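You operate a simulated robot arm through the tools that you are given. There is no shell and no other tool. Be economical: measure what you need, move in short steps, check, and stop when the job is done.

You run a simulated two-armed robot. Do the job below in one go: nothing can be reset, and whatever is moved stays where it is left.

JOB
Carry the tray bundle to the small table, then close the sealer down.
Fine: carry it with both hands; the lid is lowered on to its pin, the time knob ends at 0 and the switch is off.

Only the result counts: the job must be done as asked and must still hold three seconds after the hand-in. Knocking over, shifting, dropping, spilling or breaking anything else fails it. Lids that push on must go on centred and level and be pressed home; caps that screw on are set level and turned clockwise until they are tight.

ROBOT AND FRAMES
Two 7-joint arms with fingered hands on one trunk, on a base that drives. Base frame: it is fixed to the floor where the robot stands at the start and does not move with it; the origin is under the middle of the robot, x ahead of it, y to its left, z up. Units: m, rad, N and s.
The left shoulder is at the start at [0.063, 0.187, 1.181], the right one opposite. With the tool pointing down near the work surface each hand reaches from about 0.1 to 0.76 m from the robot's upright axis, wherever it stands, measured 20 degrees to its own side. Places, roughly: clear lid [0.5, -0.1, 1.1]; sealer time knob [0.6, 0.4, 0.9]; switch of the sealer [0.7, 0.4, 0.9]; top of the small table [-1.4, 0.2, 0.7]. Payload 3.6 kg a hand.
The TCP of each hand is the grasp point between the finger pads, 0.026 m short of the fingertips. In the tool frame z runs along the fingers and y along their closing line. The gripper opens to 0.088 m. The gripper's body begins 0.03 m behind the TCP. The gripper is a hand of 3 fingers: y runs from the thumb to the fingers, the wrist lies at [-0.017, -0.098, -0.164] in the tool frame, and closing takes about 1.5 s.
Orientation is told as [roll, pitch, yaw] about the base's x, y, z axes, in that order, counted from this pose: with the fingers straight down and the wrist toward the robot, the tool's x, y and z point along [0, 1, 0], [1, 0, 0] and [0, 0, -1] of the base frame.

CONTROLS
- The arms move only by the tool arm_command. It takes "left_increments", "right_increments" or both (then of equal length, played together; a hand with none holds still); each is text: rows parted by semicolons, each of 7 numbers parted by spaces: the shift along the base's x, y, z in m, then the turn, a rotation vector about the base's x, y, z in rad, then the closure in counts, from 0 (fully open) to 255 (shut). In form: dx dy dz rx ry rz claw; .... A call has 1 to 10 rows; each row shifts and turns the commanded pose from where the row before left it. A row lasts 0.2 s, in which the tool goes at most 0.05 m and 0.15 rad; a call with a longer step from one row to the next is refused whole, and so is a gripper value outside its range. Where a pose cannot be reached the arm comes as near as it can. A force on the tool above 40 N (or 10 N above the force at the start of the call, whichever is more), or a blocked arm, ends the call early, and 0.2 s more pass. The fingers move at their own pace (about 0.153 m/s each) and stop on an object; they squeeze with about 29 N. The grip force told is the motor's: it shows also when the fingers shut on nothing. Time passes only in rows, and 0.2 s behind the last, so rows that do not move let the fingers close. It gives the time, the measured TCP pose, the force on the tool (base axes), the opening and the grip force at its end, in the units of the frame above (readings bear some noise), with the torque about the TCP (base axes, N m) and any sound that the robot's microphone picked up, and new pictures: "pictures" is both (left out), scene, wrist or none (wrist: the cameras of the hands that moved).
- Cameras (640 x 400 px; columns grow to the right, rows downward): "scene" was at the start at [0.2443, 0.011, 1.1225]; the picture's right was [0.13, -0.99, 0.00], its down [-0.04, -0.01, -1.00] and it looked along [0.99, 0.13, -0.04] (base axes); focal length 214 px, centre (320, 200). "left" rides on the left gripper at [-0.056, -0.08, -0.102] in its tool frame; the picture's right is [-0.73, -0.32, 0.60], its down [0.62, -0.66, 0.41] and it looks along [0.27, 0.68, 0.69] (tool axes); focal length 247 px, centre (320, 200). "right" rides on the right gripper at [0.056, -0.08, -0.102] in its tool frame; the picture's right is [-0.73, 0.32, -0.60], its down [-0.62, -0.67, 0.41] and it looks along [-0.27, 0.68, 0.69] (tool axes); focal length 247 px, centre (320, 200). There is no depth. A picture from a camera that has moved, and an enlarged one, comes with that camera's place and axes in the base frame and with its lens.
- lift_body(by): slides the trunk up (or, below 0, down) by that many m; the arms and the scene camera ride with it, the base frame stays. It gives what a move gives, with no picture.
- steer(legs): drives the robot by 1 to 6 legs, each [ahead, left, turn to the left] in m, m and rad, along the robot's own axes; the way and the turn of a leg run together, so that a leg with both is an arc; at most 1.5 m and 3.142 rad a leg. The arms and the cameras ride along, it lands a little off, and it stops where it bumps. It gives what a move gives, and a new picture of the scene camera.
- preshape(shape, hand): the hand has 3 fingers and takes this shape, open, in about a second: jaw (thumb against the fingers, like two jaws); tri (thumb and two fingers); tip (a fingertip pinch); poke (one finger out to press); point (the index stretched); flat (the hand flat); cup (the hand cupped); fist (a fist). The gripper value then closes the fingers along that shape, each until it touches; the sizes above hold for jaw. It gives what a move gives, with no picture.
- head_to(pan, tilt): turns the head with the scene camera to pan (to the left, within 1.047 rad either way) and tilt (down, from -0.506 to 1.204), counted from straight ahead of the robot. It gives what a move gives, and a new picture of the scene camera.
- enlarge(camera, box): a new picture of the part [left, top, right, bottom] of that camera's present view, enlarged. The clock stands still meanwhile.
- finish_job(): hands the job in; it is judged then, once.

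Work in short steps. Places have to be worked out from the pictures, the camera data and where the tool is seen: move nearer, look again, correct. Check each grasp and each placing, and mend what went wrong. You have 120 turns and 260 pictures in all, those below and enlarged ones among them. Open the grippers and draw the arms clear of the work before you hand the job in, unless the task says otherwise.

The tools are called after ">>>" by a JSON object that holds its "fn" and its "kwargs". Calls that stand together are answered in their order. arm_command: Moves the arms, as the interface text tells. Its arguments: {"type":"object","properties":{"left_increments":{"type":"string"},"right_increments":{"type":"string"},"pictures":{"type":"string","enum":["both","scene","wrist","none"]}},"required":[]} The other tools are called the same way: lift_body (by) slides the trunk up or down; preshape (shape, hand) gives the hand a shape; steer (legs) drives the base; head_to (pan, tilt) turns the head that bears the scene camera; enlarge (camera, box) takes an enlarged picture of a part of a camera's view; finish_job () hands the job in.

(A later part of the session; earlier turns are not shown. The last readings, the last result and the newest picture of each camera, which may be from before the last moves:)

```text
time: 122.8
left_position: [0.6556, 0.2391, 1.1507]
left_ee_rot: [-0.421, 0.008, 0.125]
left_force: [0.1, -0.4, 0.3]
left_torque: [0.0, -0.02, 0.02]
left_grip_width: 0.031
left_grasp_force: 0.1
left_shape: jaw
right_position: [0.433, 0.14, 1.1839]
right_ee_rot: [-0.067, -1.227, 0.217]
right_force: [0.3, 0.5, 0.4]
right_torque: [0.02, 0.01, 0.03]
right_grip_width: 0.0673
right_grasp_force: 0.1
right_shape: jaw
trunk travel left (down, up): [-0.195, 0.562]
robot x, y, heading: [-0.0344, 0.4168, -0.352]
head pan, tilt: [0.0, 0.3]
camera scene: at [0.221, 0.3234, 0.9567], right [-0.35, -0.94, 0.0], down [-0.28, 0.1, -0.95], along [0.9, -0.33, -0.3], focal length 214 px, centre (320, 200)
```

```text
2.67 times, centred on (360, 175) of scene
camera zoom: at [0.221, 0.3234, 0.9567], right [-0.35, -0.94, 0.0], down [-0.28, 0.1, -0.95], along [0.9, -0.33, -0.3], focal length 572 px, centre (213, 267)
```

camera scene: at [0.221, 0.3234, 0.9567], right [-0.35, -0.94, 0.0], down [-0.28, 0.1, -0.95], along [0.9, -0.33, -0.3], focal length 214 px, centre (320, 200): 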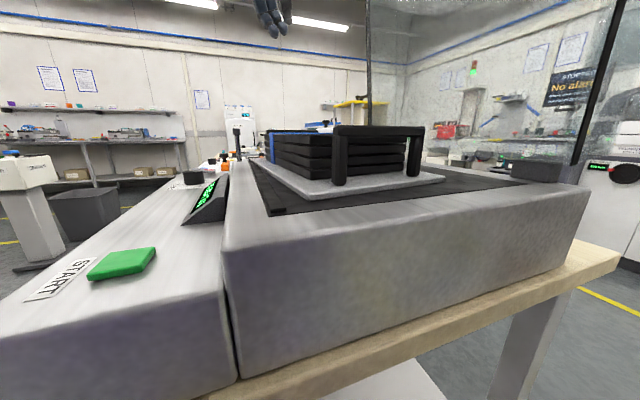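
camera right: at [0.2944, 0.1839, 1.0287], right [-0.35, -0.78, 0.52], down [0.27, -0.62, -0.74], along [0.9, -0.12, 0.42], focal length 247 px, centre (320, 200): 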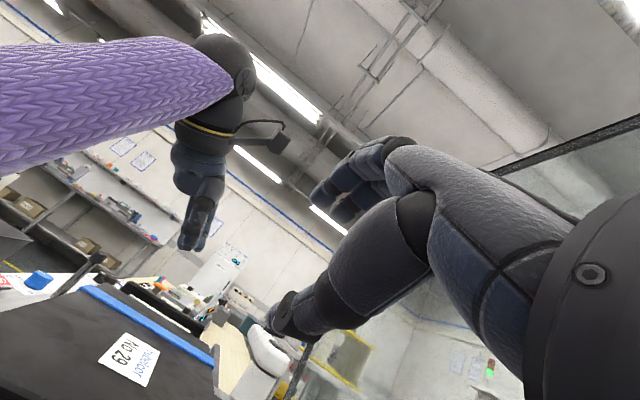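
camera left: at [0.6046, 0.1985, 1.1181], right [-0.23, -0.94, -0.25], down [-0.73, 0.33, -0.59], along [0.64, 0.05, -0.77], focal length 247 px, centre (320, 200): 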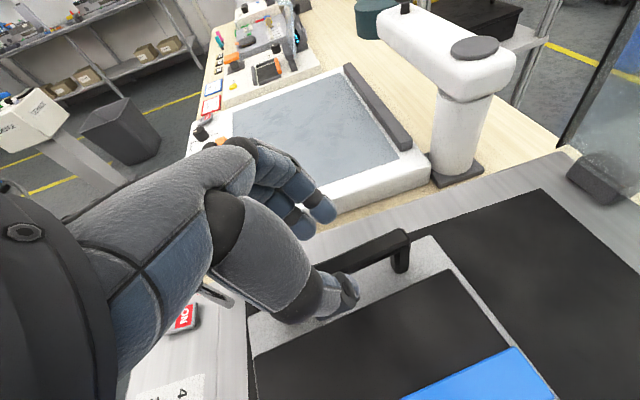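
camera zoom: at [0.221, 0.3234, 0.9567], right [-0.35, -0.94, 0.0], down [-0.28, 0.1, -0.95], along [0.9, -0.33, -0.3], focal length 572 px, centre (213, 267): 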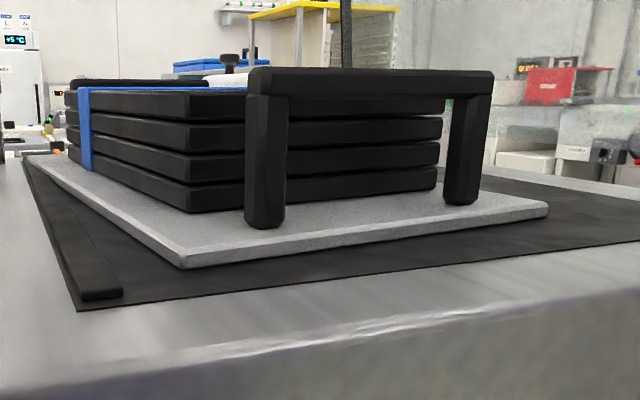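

Very helpful: bar top is z≈0.963 and stack top ≈0.956 – higher than I assumed. Recomputed: near bar at x≈0.4075 (y 0.18), far bar x≈0.6685 (y 0.22), both gaps ≈20–22 mm, so a centred top-down grasp does fit. I restore trunk and base position and turn the right hand down again.

>>> {"fn": "lift_body", "kwargs": {"by": 0.13}}

>>> {"fn": "steer", "kwargs": {"legs": [[0.028, 0.01, 0]]}}

>>> {"fn": "arm_command", "kwargs": {"right_increments": "0 0.005 0 -0.0174 0.144 0 60;0 0.005 0 -0.0174 0.144 0 60;-0.005 0.005 0 -0.0174 0.144 0 60;-0.005 0.005 0 -0.0174 0.144 0 60;-0.005 0.005 -0.01 -0.0174 0.144 0 60;-0.005 0.005 -0.01 -0.0174 0.144 0 60;-0.005 0.005 -0.01 -0.0174 0.144 0 60;-0.005 0.005 -0.01 -0.0174 0.144 0 60;0 0 -0.01 -0.008 0.07 0 60;0 0 0 0 0 0 60", "pictures": "none"}}

```text
time: 124.4
left_position: [0.6556, 0.2386, 1.2793]
left_ee_rot: [-0.421, 0.011, 0.128]
left_force: [0.5, 0.2, -0.2]
left_torque: [0.0, -0.02, 0.01]
left_grip_width: 0.031
left_grasp_force: 0.0
left_shape: jaw
right_position: [0.4343, 0.1415, 1.3133]
right_ee_rot: [-0.067, -1.225, 0.218]
right_force: [-0.2, -0.1, 0.1]
right_torque: [0.02, -0.01, 0.05]
right_grip_width: 0.0669
right_grasp_force: 0.1
right_shape: jaw
trunk travel left (down, up): [-0.325, 0.432]
robot x, y, heading: [-0.0331, 0.4147, -0.354]
head pan, tilt: [0.0, 0.3]
```

```text
time: 125.2
left_position: [0.6886, 0.2382, 1.2782]
left_ee_rot: [-0.422, 0.01, 0.128]
left_force: [1.4, 0.0, 0.5]
left_torque: [-0.01, 0.03, -0.02]
left_grip_width: 0.0312
left_grasp_force: 0.1
left_shape: jaw
right_position: [0.4656, 0.1402, 1.3131]
right_ee_rot: [-0.067, -1.223, 0.218]
right_force: [0.6, 0.4, 0.6]
right_torque: [0.0, 0.0, 0.02]
right_grip_width: 0.0671
right_grasp_force: 0.1
right_shape: jaw
trunk travel left (down, up): [-0.325, 0.432]
robot x, y, heading: [-0.0003, 0.4188, -0.354]
head pan, tilt: [0.0, 0.3]
camera scene: at [0.2313, 0.3312, 1.0982], right [-0.35, -0.94, 0.0], down [-0.28, 0.1, -0.95], along [0.9, -0.33, -0.3], focal length 214 px, centre (320, 200)
```

scene: 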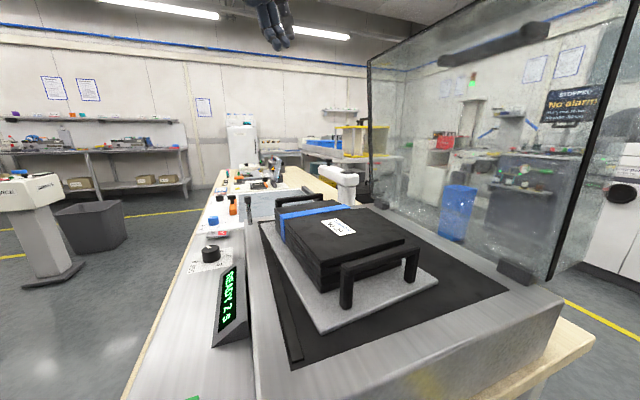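

```text
time: 127.4
left_position: [0.687, 0.2386, 1.2804]
left_ee_rot: [-0.422, 0.011, 0.128]
left_force: [-0.3, -1.1, -0.4]
left_torque: [-0.02, -0.02, 0.01]
left_grip_width: 0.0311
left_grasp_force: 0.1
left_shape: jaw
right_position: [0.4325, 0.182, 1.2631]
right_ee_rot: [0.024, 0.006, 0.154]
right_force: [0.3, -0.1, 0.6]
right_torque: [-0.01, -0.02, 0.01]
right_grip_width: 0.067
right_grasp_force: 0.0
right_shape: jaw
trunk travel left (down, up): [-0.325, 0.432]
robot x, y, heading: [-0.0062, 0.4198, -0.349]
head pan, tilt: [0.0, 0.3]
```

Hands down again: I lower both to z≈1.0 above the recomputed bar lines with ~19 mm openings, and re-check with wrist zooms.

>>> {"fn": "arm_command", "kwargs": {"left_increments": "-0.002 -0.002 -0.03 0 0 0 180;-0.002 -0.002 -0.03 0 0 0 198;-0.002 -0.002 -0.03 0 0 0 198;-0.002 -0.002 -0.03 0 0 0 198;-0.002 -0.002 -0.03 0 0 0 198;-0.002 -0.002 -0.03 0 0 0 198;-0.002 -0.002 -0.03 0 0 0 198;-0.002 -0.002 -0.03 0 0 0 198;0 -0.001 -0.035 0 0 0 198;0 0 0 0 0 0 198", "right_increments": "-0.004 0 -0.03 0.05 0 -0.034 120;-0.004 0 -0.03 0.05 0 0 200;-0.004 0 -0.03 0 0 0 203;-0.004 0 -0.03 0 0 0 203;-0.004 0 -0.03 0 0 0 203;-0.004 0 -0.03 0 0 0 203;-0.003 0 -0.03 0 0 0 203;0 0 -0.03 0 0 0 203;0 0 -0.02 0 0 0 203;0 0 0 0 0 0 203", "pictures": "none"}}

>>> {"fn": "enlarge", "kwargs": {"camera": "left", "box": [240, 190, 480, 340]}}

>>> {"fn": "enlarge", "kwargs": {"camera": "right", "box": [180, 190, 420, 340]}}

>>> {"fn": "enlarge", "kwargs": {"camera": "scene", "box": [220, 150, 500, 340]}}

```text
time: 129.6
left_position: [0.6662, 0.2224, 1.0054]
left_ee_rot: [-0.422, 0.009, 0.128]
left_force: [-0.8, 1.4, 0.3]
left_torque: [-0.01, -0.01, -0.01]
left_grip_width: 0.0201
left_grasp_force: 0.0
left_shape: jaw
right_position: [0.4058, 0.1793, 1.0022]
right_ee_rot: [0.123, -0.009, 0.118]
right_force: [-0.3, -0.6, 0.3]
right_torque: [0.0, 0.03, 0.0]
right_grip_width: 0.0184
right_grasp_force: 0.0
right_shape: jaw
trunk travel left (down, up): [-0.325, 0.432]
robot x, y, heading: [-0.0003, 0.4174, -0.353]
head pan, tilt: [0.0, 0.3]
```

```text
2.67 times, centred on (360, 265) of left
camera zoom: at [0.5882, 0.2015, 1.1207], right [-0.2, -0.95, -0.24], down [-0.72, 0.31, -0.62], along [0.67, 0.05, -0.74], focal length 659 px, centre (213, 27)
```

zoom: 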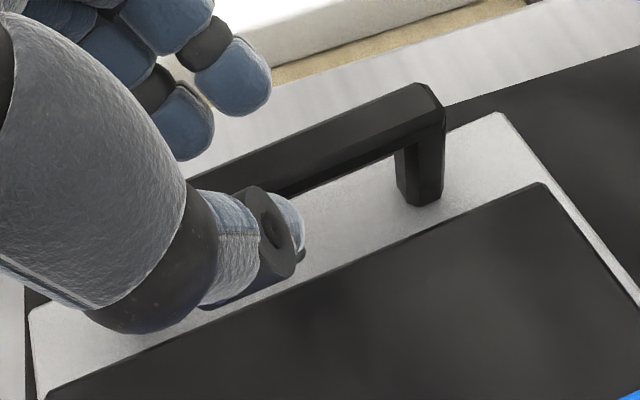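

```text
2.67 times, centred on (300, 265) of right
camera zoom: at [0.3206, 0.2139, 1.1105], right [0.41, -0.76, 0.51], down [-0.59, -0.64, -0.49], along [0.7, -0.1, -0.71], focal length 659 px, centre (373, 27)
```

zoom: 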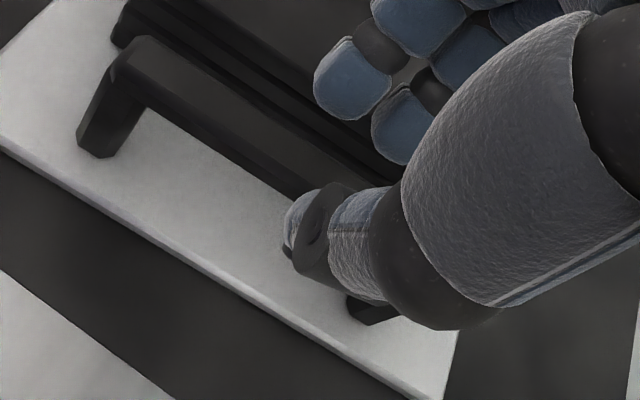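

```text
2.11 times, centred on (360, 245) of scene
camera zoom: at [0.2291, 0.3313, 1.0989], right [-0.35, -0.94, 0.0], down [-0.28, 0.1, -0.96], along [0.9, -0.33, -0.3], focal length 452 px, centre (236, 105)
```

zoom: 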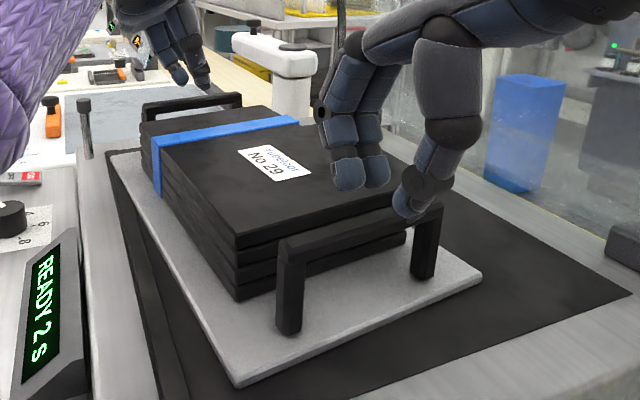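

Scene zoom shows fingers straddling. The bar only spans z 0.953–0.963, so shallow engagement (TCP≈0.974) suffices. I correct x (right +4 mm, left +10 mm), lower to 0.985 and look again.

>>> {"fn": "arm_command", "kwargs": {"left_increments": "0.006 0 0 0 0 0 198;0.0045 0 -0.01 0 0 0 198;0 0 -0.01 0 0 0 198;0 0 0 0 0 0 198", "right_increments": "0.004 0 0 0 0 0 203;0 0 -0.01 0 0 0 203;0 0 -0.007 0 0 0 203;0 0 0 0 0 0 203", "pictures": "none"}}

>>> {"fn": "enlarge", "kwargs": {"camera": "scene", "box": [260, 180, 460, 305]}}

>>> {"fn": "enlarge", "kwargs": {"camera": "left", "box": [240, 190, 480, 340]}}

>>> {"fn": "enlarge", "kwargs": {"camera": "right", "box": [220, 190, 380, 290]}}

```text
time: 130.6
left_position: [0.6786, 0.2211, 0.9851]
left_ee_rot: [-0.421, 0.01, 0.128]
left_force: [0.6, 0.8, -0.3]
left_torque: [0.01, -0.01, 0.0]
left_grip_width: 0.02
left_grasp_force: 0.1
left_shape: jaw
right_position: [0.4111, 0.1816, 0.9859]
right_ee_rot: [0.123, -0.01, 0.12]
right_force: [-0.1, 0.0, 0.6]
right_torque: [0.0, 0.01, 0.02]
right_grip_width: 0.0183
right_grasp_force: 0.2
right_shape: jaw
trunk travel left (down, up): [-0.325, 0.432]
robot x, y, heading: [-0.0012, 0.4187, -0.351]
head pan, tilt: [0.0, 0.3]
```

```text
3.20 times, centred on (360, 242) of scene
camera zoom: at [0.2292, 0.3312, 1.0988], right [-0.35, -0.94, 0.0], down [-0.28, 0.1, -0.96], along [0.9, -0.33, -0.3], focal length 686 px, centre (192, 64)
```

zoom: 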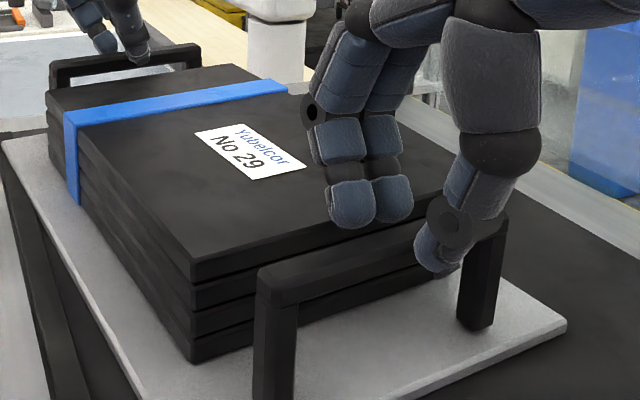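

```text
2.67 times, centred on (360, 265) of left
camera zoom: at [0.6002, 0.2008, 1.1008], right [-0.2, -0.95, -0.24], down [-0.72, 0.31, -0.62], along [0.67, 0.05, -0.74], focal length 659 px, centre (213, 27)
```

zoom: 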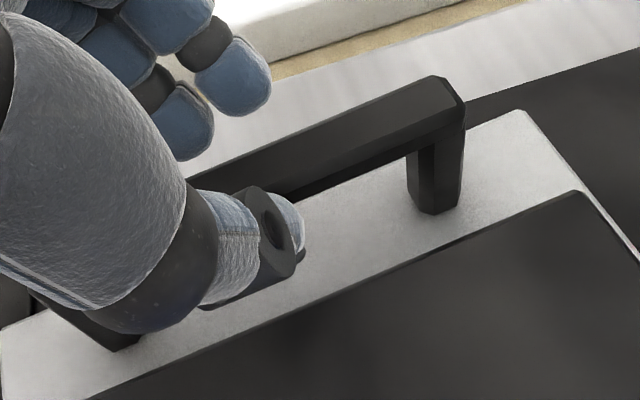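

```text
4.00 times, centred on (300, 240) of right
camera zoom: at [0.3264, 0.2139, 1.0931], right [0.41, -0.76, 0.51], down [-0.59, -0.64, -0.49], along [0.7, -0.1, -0.71], focal length 988 px, centre (400, 40)
```

zoom: 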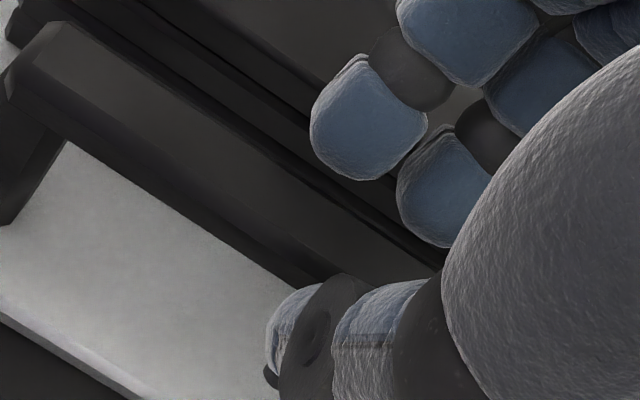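

Here the fingertips project right into the gaps (near gap ≈0.415–0.440 with tips at 0.425; far gap 0.648–0.671 with thumb at 0.657). I lower both 12 mm with 2 mm trims.

>>> {"fn": "arm_command", "kwargs": {"left_increments": "0.002 0 -0.004 0 0 0 198;0 0 -0.004 0 0 0 198;0 0 -0.005 0 0 0 198;0 0 0 0 0 0 198", "right_increments": "0.001 0 -0.004 0 0 0 203;0 0 -0.004 0 0 0 203;0 0 -0.005 0 0 0 203;0 0 0 0 0 0 203", "pictures": "none"}}

>>> {"fn": "enlarge", "kwargs": {"camera": "scene", "box": [260, 180, 460, 305]}}

```text
time: 131.6
left_position: [0.6815, 0.2223, 0.9723]
left_ee_rot: [-0.423, 0.01, 0.131]
left_force: [0.0, 0.3, 0.0]
left_torque: [0.01, 0.0, -0.03]
left_grip_width: 0.0199
left_grasp_force: 0.1
left_shape: jaw
right_position: [0.4109, 0.1811, 0.9725]
right_ee_rot: [0.124, -0.01, 0.118]
right_force: [-0.7, -0.8, 0.1]
right_torque: [0.02, 0.0, 0.02]
right_grip_width: 0.0182
right_grasp_force: 0.0
right_shape: jaw
trunk travel left (down, up): [-0.325, 0.432]
robot x, y, heading: [-0.0026, 0.4171, -0.355]
head pan, tilt: [0.0, 0.3]
```

```text
3.20 times, centred on (360, 242) of scene
camera zoom: at [0.2292, 0.3312, 1.0988], right [-0.35, -0.94, 0.0], down [-0.28, 0.1, -0.96], along [0.9, -0.33, -0.3], focal length 686 px, centre (192, 64)
```

zoom: 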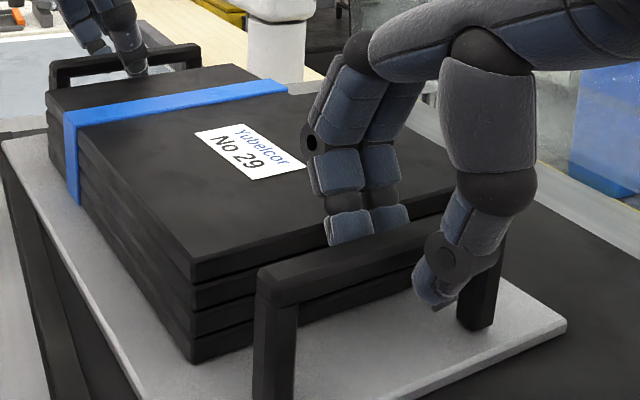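

Both straddle their bars without contact (fingers behind the bar, thumb in front). I go 8 mm deeper and close both hands.

>>> {"fn": "arm_command", "kwargs": {"left_increments": "0 0 -0.004 0 0 0 198;0 0 -0.005 0 0 0 198;0 0 0 0 0 0 230;0 0 0 0 0 0 255;0 0 0 0 0 0 255;0 0 0 0 0 0 255;0 0 0 0 0 0 255", "right_increments": "0 0 -0.004 0 0 0 203;0 0 -0.005 0 0 0 203;0 0 0 0 0 0 230;0 0 0 0 0 0 255;0 0 0 0 0 0 255;0 0 0 0 0 0 255;0 0 0 0 0 0 255", "pictures": "none"}}

>>> {"fn": "enlarge", "kwargs": {"camera": "scene", "box": [240, 160, 480, 310]}}

```text
time: 133.2
left_position: [0.6822, 0.2227, 0.9625]
left_ee_rot: [-0.421, 0.012, 0.127]
left_force: [-2.9, -1.1, -4.5]
left_torque: [0.05, 0.01, 0.13]
left_grip_width: 0.0064
left_grasp_force: 28.8
left_shape: jaw
right_position: [0.4125, 0.1798, 0.9644]
right_ee_rot: [0.125, -0.009, 0.119]
right_force: [3.0, 0.4, -3.7]
right_torque: [-0.01, -0.08, -0.25]
right_grip_width: 0.0082
right_grasp_force: 29.3
right_shape: jaw
trunk travel left (down, up): [-0.325, 0.432]
robot x, y, heading: [-0.0069, 0.417, -0.352]
head pan, tilt: [0.0, 0.3]
```

```text
2.67 times, centred on (360, 235) of scene
camera zoom: at [0.2299, 0.331, 1.0986], right [-0.35, -0.94, 0.0], down [-0.28, 0.1, -0.95], along [0.9, -0.33, -0.3], focal length 572 px, centre (213, 107)
```

zoom: 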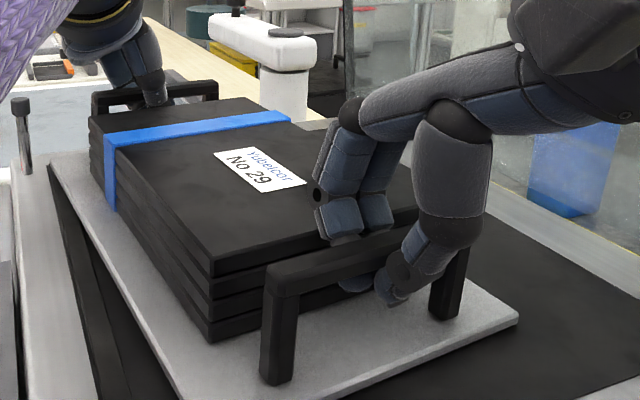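

Both handles are gripped (29 N each). I lift both hands together slowly.

>>> {"fn": "arm_command", "kwargs": {"left_increments": "0 0 0.006 0 0 0 255;0 0 0.01 0 0 0 255;0 0 0.012 0 0 0 255;0 0 0.012 0 0 0 255;0 0 0 0 0 0 255", "right_increments": "0 0 0.006 0 0 0 255;0 0 0.01 0 0 0 255;0 0 0.012 0 0 0 255;0 0 0.012 0 0 0 255;0 0 0 0 0 0 255", "pictures": "scene"}}

```text
time: 134.4
left_position: [0.6831, 0.2204, 1.0028]
left_ee_rot: [-0.424, 0.01, 0.128]
left_force: [-5.0, -0.5, -4.7]
left_torque: [0.04, -0.03, 0.11]
left_grip_width: 0.0066
left_grasp_force: 29.2
left_shape: jaw
right_position: [0.4122, 0.1792, 1.0047]
right_ee_rot: [0.124, -0.008, 0.121]
right_force: [4.1, -0.3, -3.7]
right_torque: [-0.05, -0.06, -0.21]
right_grip_width: 0.0082
right_grasp_force: 29.0
right_shape: jaw
trunk travel left (down, up): [-0.325, 0.432]
robot x, y, heading: [-0.0052, 0.4145, -0.355]
head pan, tilt: [0.0, 0.3]
camera scene: at [0.23, 0.331, 1.0985], right [-0.35, -0.94, 0.0], down [-0.28, 0.1, -0.95], along [0.9, -0.33, -0.3], focal length 214 px, centre (320, 200)
```

scene: 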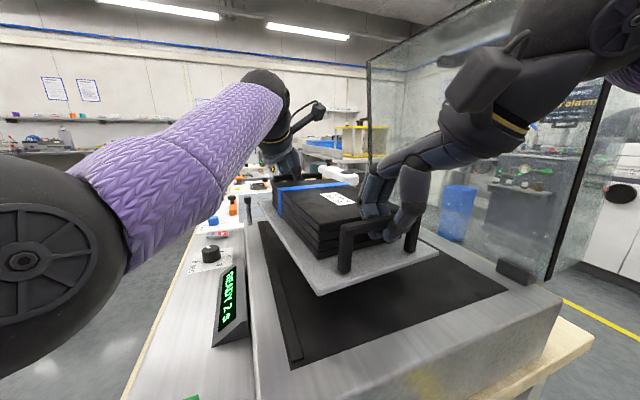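

The bundle is lifted level and is light. I raise everything with the trunk by 0.15 and back straight away from the bench.

>>> {"fn": "lift_body", "kwargs": {"by": 0.15}}

>>> {"fn": "steer", "kwargs": {"legs": [[-0.47, -0.174, 0]]}}

```text
time: 136.2
left_position: [0.684, 0.2208, 1.151]
left_ee_rot: [-0.42, 0.011, 0.129]
left_force: [0.6, 0.1, -6.0]
left_torque: [0.05, 0.01, 0.11]
left_grip_width: 0.0063
left_grasp_force: 28.9
left_shape: jaw
right_position: [0.4123, 0.1803, 1.1539]
right_ee_rot: [0.124, -0.005, 0.119]
right_force: [0.5, -0.8, -4.5]
right_torque: [-0.06, -0.06, -0.23]
right_grip_width: 0.0083
right_grasp_force: 29.7
right_shape: jaw
trunk travel left (down, up): [-0.475, 0.282]
robot x, y, heading: [-0.0064, 0.4172, -0.35]
head pan, tilt: [0.0, 0.3]
```

```text
time: 139.1
left_position: [0.1722, 0.2199, 1.1518]
left_ee_rot: [-0.421, 0.01, 0.129]
left_force: [-0.1, -0.6, -4.9]
left_torque: [0.04, -0.01, 0.13]
left_grip_width: 0.0062
left_grasp_force: 28.9
left_shape: jaw
right_position: [-0.0976, 0.1786, 1.1549]
right_ee_rot: [0.124, -0.008, 0.119]
right_force: [-0.4, -1.2, -5.1]
right_torque: [-0.03, -0.04, -0.19]
right_grip_width: 0.0084
right_grasp_force: 29.2
right_shape: jaw
trunk travel left (down, up): [-0.475, 0.282]
robot x, y, heading: [-0.5118, 0.4156, -0.348]
head pan, tilt: [0.0, 0.3]
camera scene: at [-0.2953, 0.3347, 1.258], right [-0.34, -0.94, 0.0], down [-0.28, 0.1, -0.96], along [0.9, -0.33, -0.3], focal length 214 px, centre (320, 200)
```

scene: 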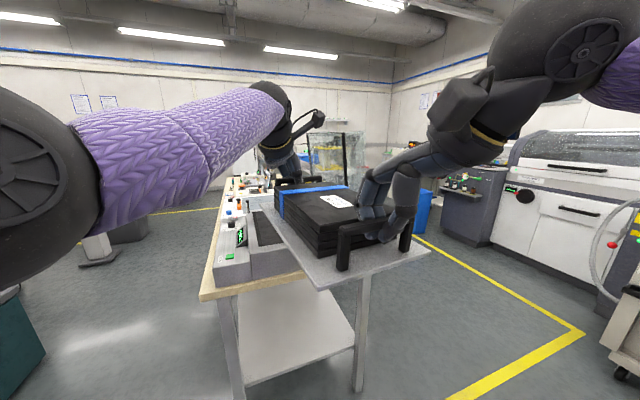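

Clear of the bench. I turn right to face the small table behind.

>>> {"fn": "steer", "kwargs": {"legs": [[0, 0, -1.4], [0, 0, -1.39]]}}

>>> {"fn": "head_to", "kwargs": {"pan": 0.0, "tilt": 0.65}}

```text
time: 146.5
left_position: [-1.225, 0.396, 1.1526]
left_ee_rot: [-0.419, 0.01, -2.709]
left_force: [-0.7, -0.2, -4.5]
left_torque: [-0.06, -0.02, 0.11]
left_grip_width: 0.0064
left_grasp_force: 28.8
left_shape: jaw
right_position: [-0.9787, 0.5171, 1.1541]
right_ee_rot: [0.123, -0.008, -2.719]
right_force: [-0.4, -0.7, -3.7]
right_torque: [0.05, -0.01, -0.14]
right_grip_width: 0.0084
right_grasp_force: 29.1
right_shape: jaw
trunk travel left (down, up): [-0.475, 0.282]
robot x, y, heading: [-0.5106, 0.416, 3.095]
head pan, tilt: [0.0, 0.3]
camera scene: at [-0.7436, 0.4259, 1.2579], right [0.05, 1.0, 0.0], down [0.3, -0.01, -0.95], along [-0.95, 0.05, -0.3], focal length 214 px, centre (320, 200)
```

scene: 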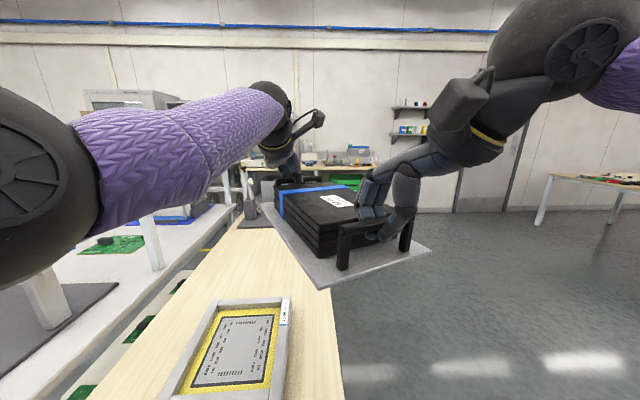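

```text
time: 147.3
left_position: [-1.2256, 0.3965, 1.1512]
left_ee_rot: [-0.421, 0.013, -2.708]
left_force: [-0.1, 0.8, -4.2]
left_torque: [-0.05, -0.02, 0.13]
left_grip_width: 0.0063
left_grasp_force: 29.0
left_shape: jaw
right_position: [-0.9791, 0.5161, 1.1534]
right_ee_rot: [0.125, -0.008, -2.718]
right_force: [-1.2, -0.7, -3.5]
right_torque: [0.03, -0.03, -0.16]
right_grip_width: 0.0082
right_grasp_force: 29.3
right_shape: jaw
trunk travel left (down, up): [-0.475, 0.282]
robot x, y, heading: [-0.5105, 0.4132, 3.095]
head pan, tilt: [0.0, 0.649]
camera scene: at [-0.7371, 0.4254, 1.2262], right [0.05, 1.0, 0.0], down [0.6, -0.03, -0.8], along [-0.8, 0.04, -0.6], focal length 214 px, centre (320, 200)
```

scene: 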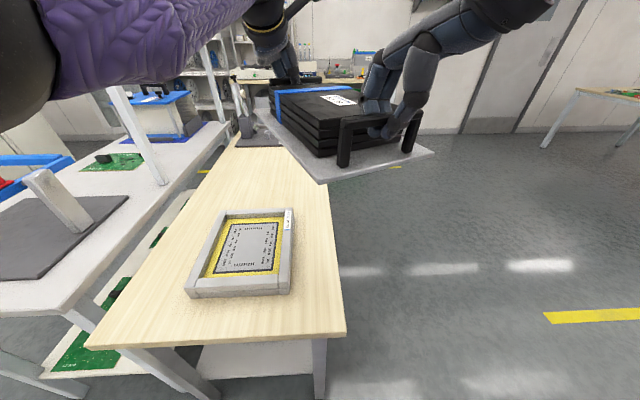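

The small table spans x≈−0.94…−1.95, y≈−0.06…0.49, with a framed screen on its near part (x −1.04…−1.39). The free far part around (−1.70, 0.22) can be reached from its open +y side; I drive there in steps.

>>> {"fn": "steer", "kwargs": {"legs": [[0, -0.83, 0], [0, 0, 1.617]]}}

>>> {"fn": "steer", "kwargs": {"legs": [[0, -1.2, 0]]}}

```text
time: 155.7
left_position: [-0.4038, 0.533, 1.1529]
left_ee_rot: [-0.422, 0.011, -1.063]
left_force: [0.2, 0.0, -4.3]
left_torque: [0.02, -0.06, 0.07]
left_grip_width: 0.0062
left_grasp_force: 29.6
left_shape: jaw
right_position: [-0.5413, 0.7695, 1.154]
right_ee_rot: [0.125, -0.01, -1.072]
right_force: [-0.2, -0.7, -4.5]
right_torque: [0.0, 0.04, -0.13]
right_grip_width: 0.0085
right_grasp_force: 29.3
right_shape: jaw
trunk travel left (down, up): [-0.475, 0.282]
robot x, y, heading: [-0.4766, 1.2437, -1.548]
head pan, tilt: [0.0, 0.649]
camera scene: at [-0.4695, 1.0176, 1.2261], right [-1.0, -0.03, 0.0], down [-0.02, 0.61, -0.8], along [0.02, -0.8, -0.61], focal length 214 px, centre (320, 200)
```

scene: 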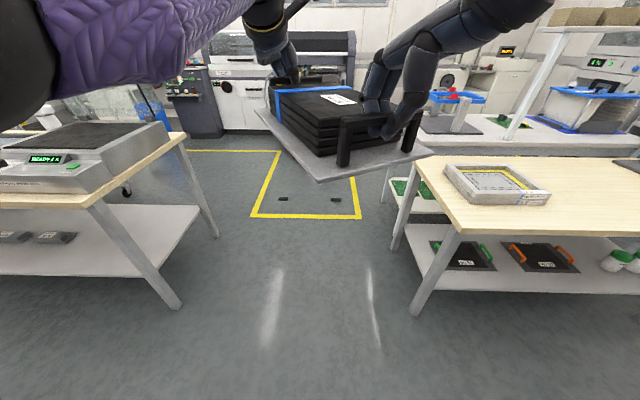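

```text
time: 161.7
left_position: [-1.5689, 0.4867, 1.1535]
left_ee_rot: [-0.422, 0.013, -1.035]
left_force: [0.2, 0.5, -4.9]
left_torque: [0.02, -0.05, 0.12]
left_grip_width: 0.0059
left_grasp_force: 29.3
left_shape: jaw
right_position: [-1.7136, 0.7194, 1.1525]
right_ee_rot: [0.124, -0.009, -1.045]
right_force: [-1.0, -0.3, -4.3]
right_torque: [0.0, 0.04, -0.11]
right_grip_width: 0.008
right_grasp_force: 28.6
right_shape: jaw
trunk travel left (down, up): [-0.475, 0.282]
robot x, y, heading: [-1.657, 1.193, -1.511]
head pan, tilt: [0.0, 0.649]
camera scene: at [-1.6486, 0.9696, 1.2262], right [-1.0, -0.05, 0.0], down [-0.03, 0.6, -0.8], along [0.04, -0.79, -0.61], focal length 214 px, centre (320, 200)
```

scene: 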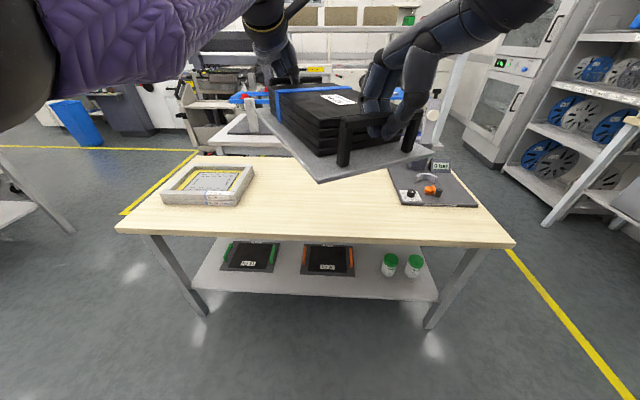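

The free zone is x −1.33…−1.91 between the screen frame and the tool mat. I roll 0.365 m ahead so the tray hangs over (−1.62, 0.24).

>>> {"fn": "steer", "kwargs": {"legs": [[0.36, 0, 0]]}}

>>> {"fn": "lift_body", "kwargs": {"by": -0.3}}

>>> {"fn": "head_to", "kwargs": {"pan": 0.0, "tilt": 0.45}}

```text
time: 164.0
left_position: [-1.5509, 0.13, 1.1509]
left_ee_rot: [-0.421, 0.012, -1.038]
left_force: [-0.2, 0.7, -4.5]
left_torque: [-0.01, -0.01, 0.12]
left_grip_width: 0.006
left_grasp_force: 28.8
left_shape: jaw
right_position: [-1.6949, 0.3617, 1.154]
right_ee_rot: [0.123, -0.007, -1.044]
right_force: [-0.6, 0.4, -5.1]
right_torque: [0.02, 0.09, -0.14]
right_grip_width: 0.0081
right_grasp_force: 29.0
right_shape: jaw
trunk travel left (down, up): [-0.475, 0.282]
robot x, y, heading: [-1.6381, 0.839, -1.516]
head pan, tilt: [0.0, 0.649]
camera scene: at [-1.6292, 0.6112, 1.226], right [-1.0, -0.05, 0.0], down [-0.03, 0.61, -0.8], along [0.04, -0.79, -0.61], focal length 214 px, centre (320, 200)
```

scene: 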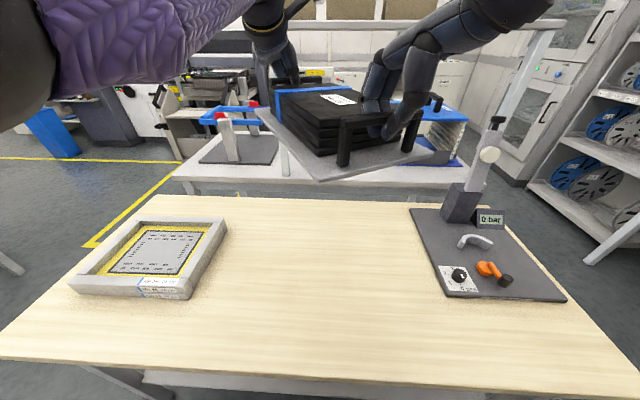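

```text
time: 167.0
left_position: [-1.5512, 0.1312, 0.8517]
left_ee_rot: [-0.422, 0.011, -1.035]
left_force: [0.8, -0.3, -4.3]
left_torque: [0.05, -0.02, 0.14]
left_grip_width: 0.0062
left_grasp_force: 29.4
left_shape: jaw
right_position: [-1.6952, 0.3626, 0.8541]
right_ee_rot: [0.122, -0.008, -1.047]
right_force: [-0.6, -0.1, -4.6]
right_torque: [0.04, 0.07, -0.12]
right_grip_width: 0.0085
right_grasp_force: 28.6
right_shape: jaw
trunk travel left (down, up): [-0.175, 0.582]
robot x, y, heading: [-1.6402, 0.8394, -1.515]
head pan, tilt: [0.0, 0.649]
```

```text
time: 167.8
left_position: [-1.5505, 0.1306, 0.8519]
left_ee_rot: [-0.421, 0.011, -1.038]
left_force: [1.1, 1.3, -4.7]
left_torque: [0.04, -0.04, 0.1]
left_grip_width: 0.006
left_grasp_force: 29.4
left_shape: jaw
right_position: [-1.6937, 0.3632, 0.8531]
right_ee_rot: [0.124, -0.007, -1.046]
right_force: [-0.6, -0.9, -5.0]
right_torque: [-0.02, 0.07, -0.09]
right_grip_width: 0.0082
right_grasp_force: 29.1
right_shape: jaw
trunk travel left (down, up): [-0.175, 0.582]
robot x, y, heading: [-1.6378, 0.8372, -1.518]
head pan, tilt: [0.0, 0.45]
camera scene: at [-1.6266, 0.5635, 0.9206], right [-1.0, -0.05, 0.0], down [-0.02, 0.44, -0.9], along [0.05, -0.9, -0.44], focal length 214 px, centre (320, 200)
```

scene: 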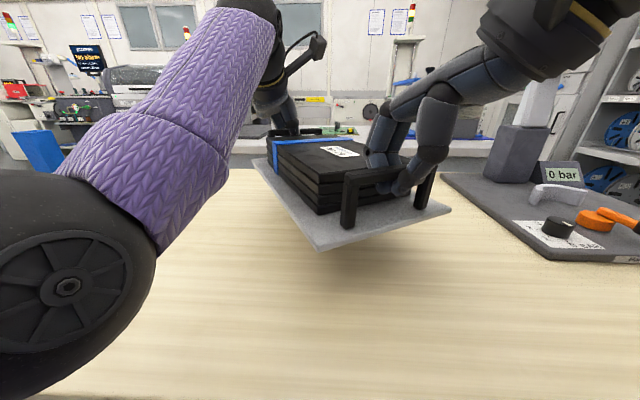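

The tray is level, but the left elbow is getting close to the table edge. I lower the rest with the arms only, in small synchronous steps, watching the elbow.

>>> {"fn": "arm_command", "kwargs": {"left_increments": "0 0 -0.015 0 0 0 255;0 0 -0.015 0 0 0 255;0 0 -0.01 0 0 0 255;0 0 0 0 0 0 255", "right_increments": "0 0 -0.015 0 0 0 255;0 0 -0.015 0 0 0 255;0 0 -0.01 0 0 0 255;0 0 0 0 0 0 255", "pictures": "scene"}}

```text
time: 168.8
left_position: [-1.5499, 0.1304, 0.8122]
left_ee_rot: [-0.42, 0.014, -1.038]
left_force: [-0.1, -0.2, -5.4]
left_torque: [0.01, -0.02, 0.06]
left_grip_width: 0.0058
left_grasp_force: 29.0
left_shape: jaw
right_position: [-1.6937, 0.3634, 0.8135]
right_ee_rot: [0.124, -0.007, -1.045]
right_force: [-0.5, -0.1, -5.2]
right_torque: [-0.03, 0.01, -0.15]
right_grip_width: 0.0079
right_grasp_force: 29.2
right_shape: jaw
trunk travel left (down, up): [-0.175, 0.582]
robot x, y, heading: [-1.6413, 0.8399, -1.513]
head pan, tilt: [0.0, 0.45]
camera scene: at [-1.6266, 0.5635, 0.9207], right [-1.0, -0.05, 0.0], down [-0.02, 0.44, -0.9], along [0.05, -0.9, -0.44], focal length 214 px, centre (320, 200)
```

scene: 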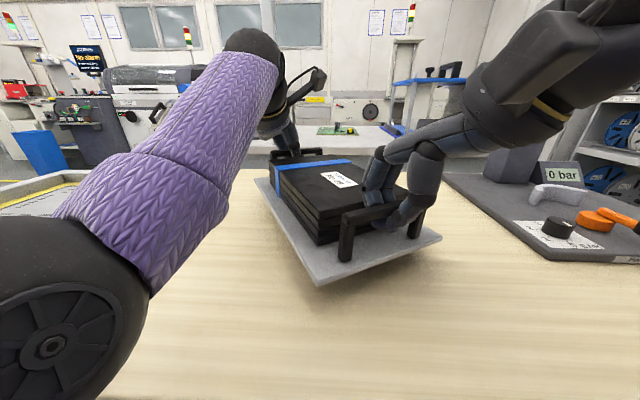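

The elbow may be close to the table; I look at it directly before continuing.

>>> {"fn": "head_to", "kwargs": {"pan": 0.8, "tilt": 0.8}}

```text
time: 169.9
left_position: [-1.5518, 0.1298, 0.8136]
left_ee_rot: [-0.421, 0.012, -1.038]
left_force: [-0.3, 0.5, -4.7]
left_torque: [0.01, -0.04, 0.1]
left_grip_width: 0.0056
left_grasp_force: 28.9
left_shape: jaw
right_position: [-1.6945, 0.3629, 0.8131]
right_ee_rot: [0.124, -0.006, -1.046]
right_force: [-0.2, 0.4, -4.7]
right_torque: [0.02, 0.08, -0.12]
right_grip_width: 0.0084
right_grasp_force: 29.4
right_shape: jaw
trunk travel left (down, up): [-0.175, 0.582]
robot x, y, heading: [-1.6416, 0.8404, -1.514]
head pan, tilt: [0.799, 0.799]
camera scene: at [-1.5708, 0.6022, 0.8903], right [-0.66, -0.75, 0.0], down [-0.54, 0.47, -0.7], along [0.52, -0.46, -0.72], focal length 214 px, centre (320, 200)
```

scene: 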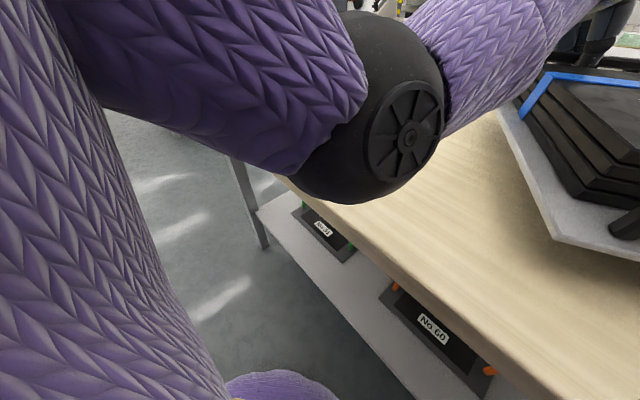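

The elbow is still ~5 cm above the table. I lower on in small steps until the hands' load vanishes.

>>> {"fn": "arm_command", "kwargs": {"left_increments": "0 0 -0.01 0 0 0 255;0 0 -0.01 0 0 0 255;0 0 0 0 0 0 255", "right_increments": "0 0 -0.01 0 0 0 255;0 0 -0.01 0 0 0 255;0 0 0 0 0 0 255", "pictures": "scene"}}

```text
time: 170.7
left_position: [-1.5507, 0.129, 0.7916]
left_ee_rot: [-0.421, 0.012, -1.037]
left_force: [0.0, 0.7, -5.0]
left_torque: [-0.04, -0.01, 0.13]
left_grip_width: 0.0058
left_grasp_force: 28.9
left_shape: jaw
right_position: [-1.695, 0.3617, 0.7931]
right_ee_rot: [0.123, -0.01, -1.045]
right_force: [-0.2, 0.0, -5.0]
right_torque: [0.04, 0.04, -0.12]
right_grip_width: 0.0082
right_grasp_force: 29.0
right_shape: jaw
trunk travel left (down, up): [-0.175, 0.582]
robot x, y, heading: [-1.6407, 0.8388, -1.515]
head pan, tilt: [0.799, 0.799]
camera scene: at [-1.5708, 0.6022, 0.8903], right [-0.66, -0.75, 0.0], down [-0.54, 0.47, -0.7], along [0.53, -0.46, -0.72], focal length 214 px, centre (320, 200)
```

scene: 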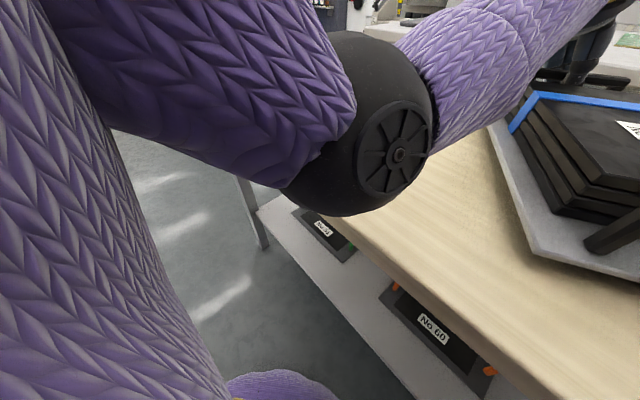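

>>> {"fn": "arm_command", "kwargs": {"left_increments": "0 0 -0.008 0 0 0 255;0 0 -0.008 0 0 0 255;0 0 0 0 0 0 255", "right_increments": "0 0 -0.008 0 0 0 255;0 0 -0.008 0 0 0 255;0 0 0 0 0 0 255", "pictures": "none"}}

>>> {"fn": "head_to", "kwargs": {"pan": 0.2, "tilt": 0.5}}

```text
time: 171.5
left_position: [-1.5501, 0.129, 0.7754]
left_ee_rot: [-0.419, 0.012, -1.036]
left_force: [0.9, -2.1, -4.8]
left_torque: [0.0, 0.02, 0.08]
left_grip_width: 0.0056
left_grasp_force: 28.8
left_shape: jaw
right_position: [-1.6955, 0.3622, 0.7769]
right_ee_rot: [0.121, -0.01, -1.046]
right_force: [-1.2, 0.0, 2.4]
right_torque: [-0.17, 0.01, -0.12]
right_grip_width: 0.0084
right_grasp_force: 29.3
right_shape: jaw
trunk travel left (down, up): [-0.175, 0.582]
robot x, y, heading: [-1.6392, 0.8363, -1.516]
head pan, tilt: [0.799, 0.799]
```

```text
time: 172.5
left_position: [-1.5497, 0.1295, 0.7766]
left_ee_rot: [-0.421, 0.011, -1.037]
left_force: [1.1, -1.2, -7.2]
left_torque: [0.03, -0.05, 0.1]
left_grip_width: 0.0056
left_grasp_force: 28.8
left_shape: jaw
right_position: [-1.6939, 0.3627, 0.7774]
right_ee_rot: [0.123, -0.012, -1.046]
right_force: [-0.8, 0.2, 7.8]
right_torque: [-0.32, -0.07, -0.21]
right_grip_width: 0.0082
right_grasp_force: 28.7
right_shape: jaw
trunk travel left (down, up): [-0.175, 0.582]
robot x, y, heading: [-1.6399, 0.8361, -1.519]
head pan, tilt: [0.201, 0.499]
camera scene: at [-1.6085, 0.5677, 0.9164], right [-0.97, -0.25, 0.0], down [-0.12, 0.46, -0.88], along [0.22, -0.85, -0.48], focal length 214 px, centre (320, 200)
```

scene: 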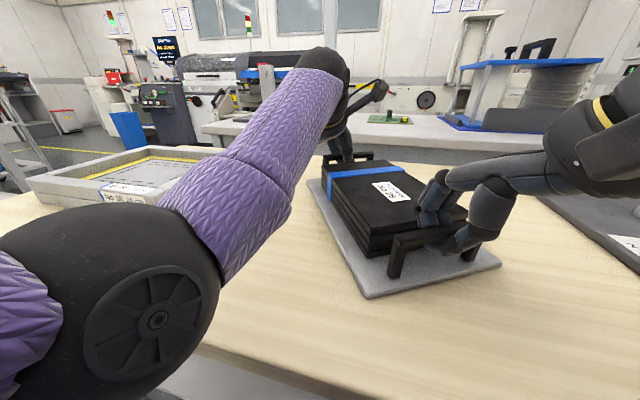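

The near side has touched down (right hand unloaded). I lower the left side a few mm more.

>>> {"fn": "arm_command", "kwargs": {"left_increments": "0 0 -0.003 0 0 0 255;0 0 -0.002 0 0 0 255;0 0 0 0 0 0 255", "right_increments": "0 0 0 0 0 0 255;0 0 0.001 0 0 0 255;0 0 0 0 0 0 255", "pictures": "none"}}

```text
time: 173.3
left_position: [-1.5494, 0.1308, 0.7733]
left_ee_rot: [-0.422, 0.011, -1.035]
left_force: [0.1, 4.3, 2.6]
left_torque: [-0.01, 0.02, 0.07]
left_grip_width: 0.0059
left_grasp_force: 29.0
left_shape: jaw
right_position: [-1.6948, 0.3633, 0.7767]
right_ee_rot: [0.122, -0.007, -1.047]
right_force: [2.3, -5.6, -1.9]
right_torque: [-0.11, -0.01, -0.18]
right_grip_width: 0.0087
right_grasp_force: 29.0
right_shape: jaw
trunk travel left (down, up): [-0.175, 0.582]
robot x, y, heading: [-1.6392, 0.8347, -1.512]
head pan, tilt: [0.201, 0.499]
```

Both ends rest on the table. I open just as far as the insertion width, then lift both hands straight out.

>>> {"fn": "arm_command", "kwargs": {"left_increments": "0 0 0 0 0 0 240;0 0 0 0 0 0 220;0 0 0 0 0 0 198;0 0 0 0 0 0 198;0 0 0.008 0 0 0 198;0 0 0.012 0 0 0 198;0 0 0.02 0 0 0 198;0 0 0.03 0 0 0 198;0 0 0.03 0 0 0 198", "right_increments": "0 0 -0.001 0 0 0 240;0 0 0 0 0 0 220;0 0 0 0 0 0 203;0 0 0 0 0 0 203;0 0 0.008 0 0 0 203;0 0 0.012 0 0 0 203;0 0 0.02 0 0 0 203;0 0 0.03 0 0 0 203;0 0 0.03 0 0 0 203", "pictures": "scene"}}

```text
time: 175.3
left_position: [-1.5513, 0.1319, 0.8719]
left_ee_rot: [-0.421, 0.013, -1.038]
left_force: [-0.5, -0.6, 0.3]
left_torque: [0.02, -0.04, 0.03]
left_grip_width: 0.0194
left_grasp_force: 0.1
left_shape: jaw
right_position: [-1.6942, 0.3655, 0.8769]
right_ee_rot: [0.122, -0.009, -1.045]
right_force: [0.7, 0.0, -0.2]
right_torque: [0.01, -0.03, 0.0]
right_grip_width: 0.018
right_grasp_force: 0.1
right_shape: jaw
trunk travel left (down, up): [-0.175, 0.582]
robot x, y, heading: [-1.6432, 0.8379, -1.512]
head pan, tilt: [0.201, 0.499]
camera scene: at [-1.6086, 0.568, 0.9165], right [-0.97, -0.25, 0.0], down [-0.12, 0.46, -0.88], along [0.22, -0.85, -0.48], focal length 214 px, centre (320, 200)
```

scene: 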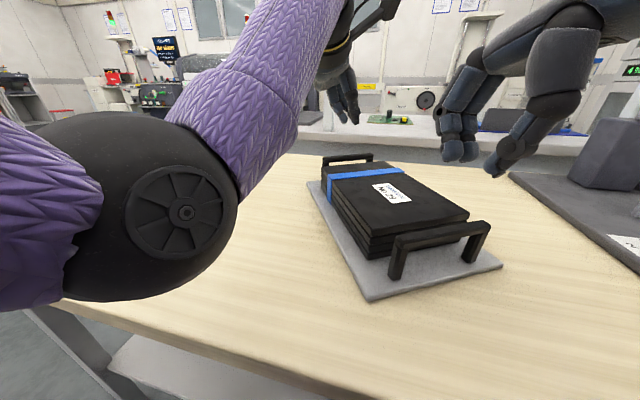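

The bundle stands on the small table. I raise the trunk, back off, and return to the sealer's front.

>>> {"fn": "lift_body", "kwargs": {"by": 0.15}}

>>> {"fn": "steer", "kwargs": {"legs": [[-0.42, 0, 0], [0, 0, 1.51]]}}

>>> {"fn": "head_to", "kwargs": {"pan": 0.0, "tilt": 0.3}}

```text
time: 177.0
left_position: [-1.5505, 0.1303, 1.0207]
left_ee_rot: [-0.421, 0.012, -1.037]
left_force: [0.7, 0.0, 0.6]
left_torque: [0.0, 0.01, 0.0]
left_grip_width: 0.0195
left_grasp_force: 0.1
left_shape: jaw
right_position: [-1.6946, 0.3636, 1.0275]
right_ee_rot: [0.124, -0.006, -1.046]
right_force: [-0.3, 0.3, 1.0]
right_torque: [0.01, -0.01, -0.01]
right_grip_width: 0.0178
right_grasp_force: 0.0
right_shape: jaw
trunk travel left (down, up): [-0.325, 0.432]
robot x, y, heading: [-1.6379, 0.839, -1.518]
head pan, tilt: [0.201, 0.499]
```

```text
time: 183.3
left_position: [-0.953, 1.3095, 1.0217]
left_ee_rot: [-0.42, 0.01, 0.484]
left_force: [0.2, -0.1, 0.2]
left_torque: [-0.01, 0.0, 0.02]
left_grip_width: 0.0192
left_grasp_force: 0.1
left_shape: jaw
right_position: [-1.1925, 1.1768, 1.0277]
right_ee_rot: [0.122, -0.01, 0.477]
right_force: [-0.3, -0.1, 0.1]
right_torque: [0.07, 0.01, 0.02]
right_grip_width: 0.018
right_grasp_force: 0.0
right_shape: jaw
trunk travel left (down, up): [-0.325, 0.432]
robot x, y, heading: [-1.6646, 1.2524, 0.008]
head pan, tilt: [0.201, 0.499]
camera scene: at [-1.4201, 1.2728, 1.0804], right [0.2, -0.98, 0.0], down [-0.47, -0.1, -0.88], along [0.86, 0.18, -0.48], focal length 214 px, centre (320, 200)
```

scene: 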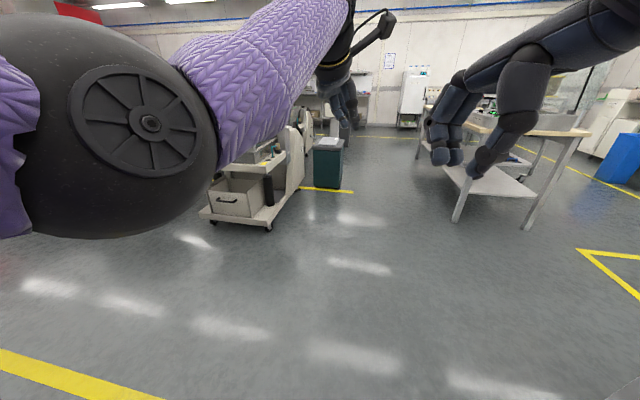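

```text
time: 184.1
left_position: [-0.9533, 1.3107, 1.021]
left_ee_rot: [-0.421, 0.011, 0.486]
left_force: [-0.8, 0.2, 0.1]
left_torque: [0.0, 0.0, -0.05]
left_grip_width: 0.0196
left_grasp_force: 0.1
left_shape: jaw
right_position: [-1.1922, 1.1779, 1.0282]
right_ee_rot: [0.124, -0.007, 0.475]
right_force: [0.2, 0.2, 0.5]
right_torque: [0.0, -0.03, 0.01]
right_grip_width: 0.0183
right_grasp_force: 0.2
right_shape: jaw
trunk travel left (down, up): [-0.325, 0.432]
robot x, y, heading: [-1.6591, 1.2514, 0.005]
head pan, tilt: [0.0, 0.3]
camera scene: at [-1.4158, 1.2546, 1.0987], right [0.01, -1.0, 0.0], down [-0.3, 0.0, -0.95], along [0.95, 0.0, -0.3], focal length 214 px, centre (320, 200)
```

scene: 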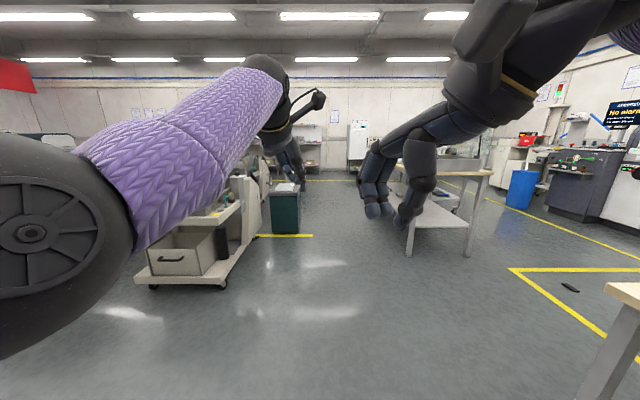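

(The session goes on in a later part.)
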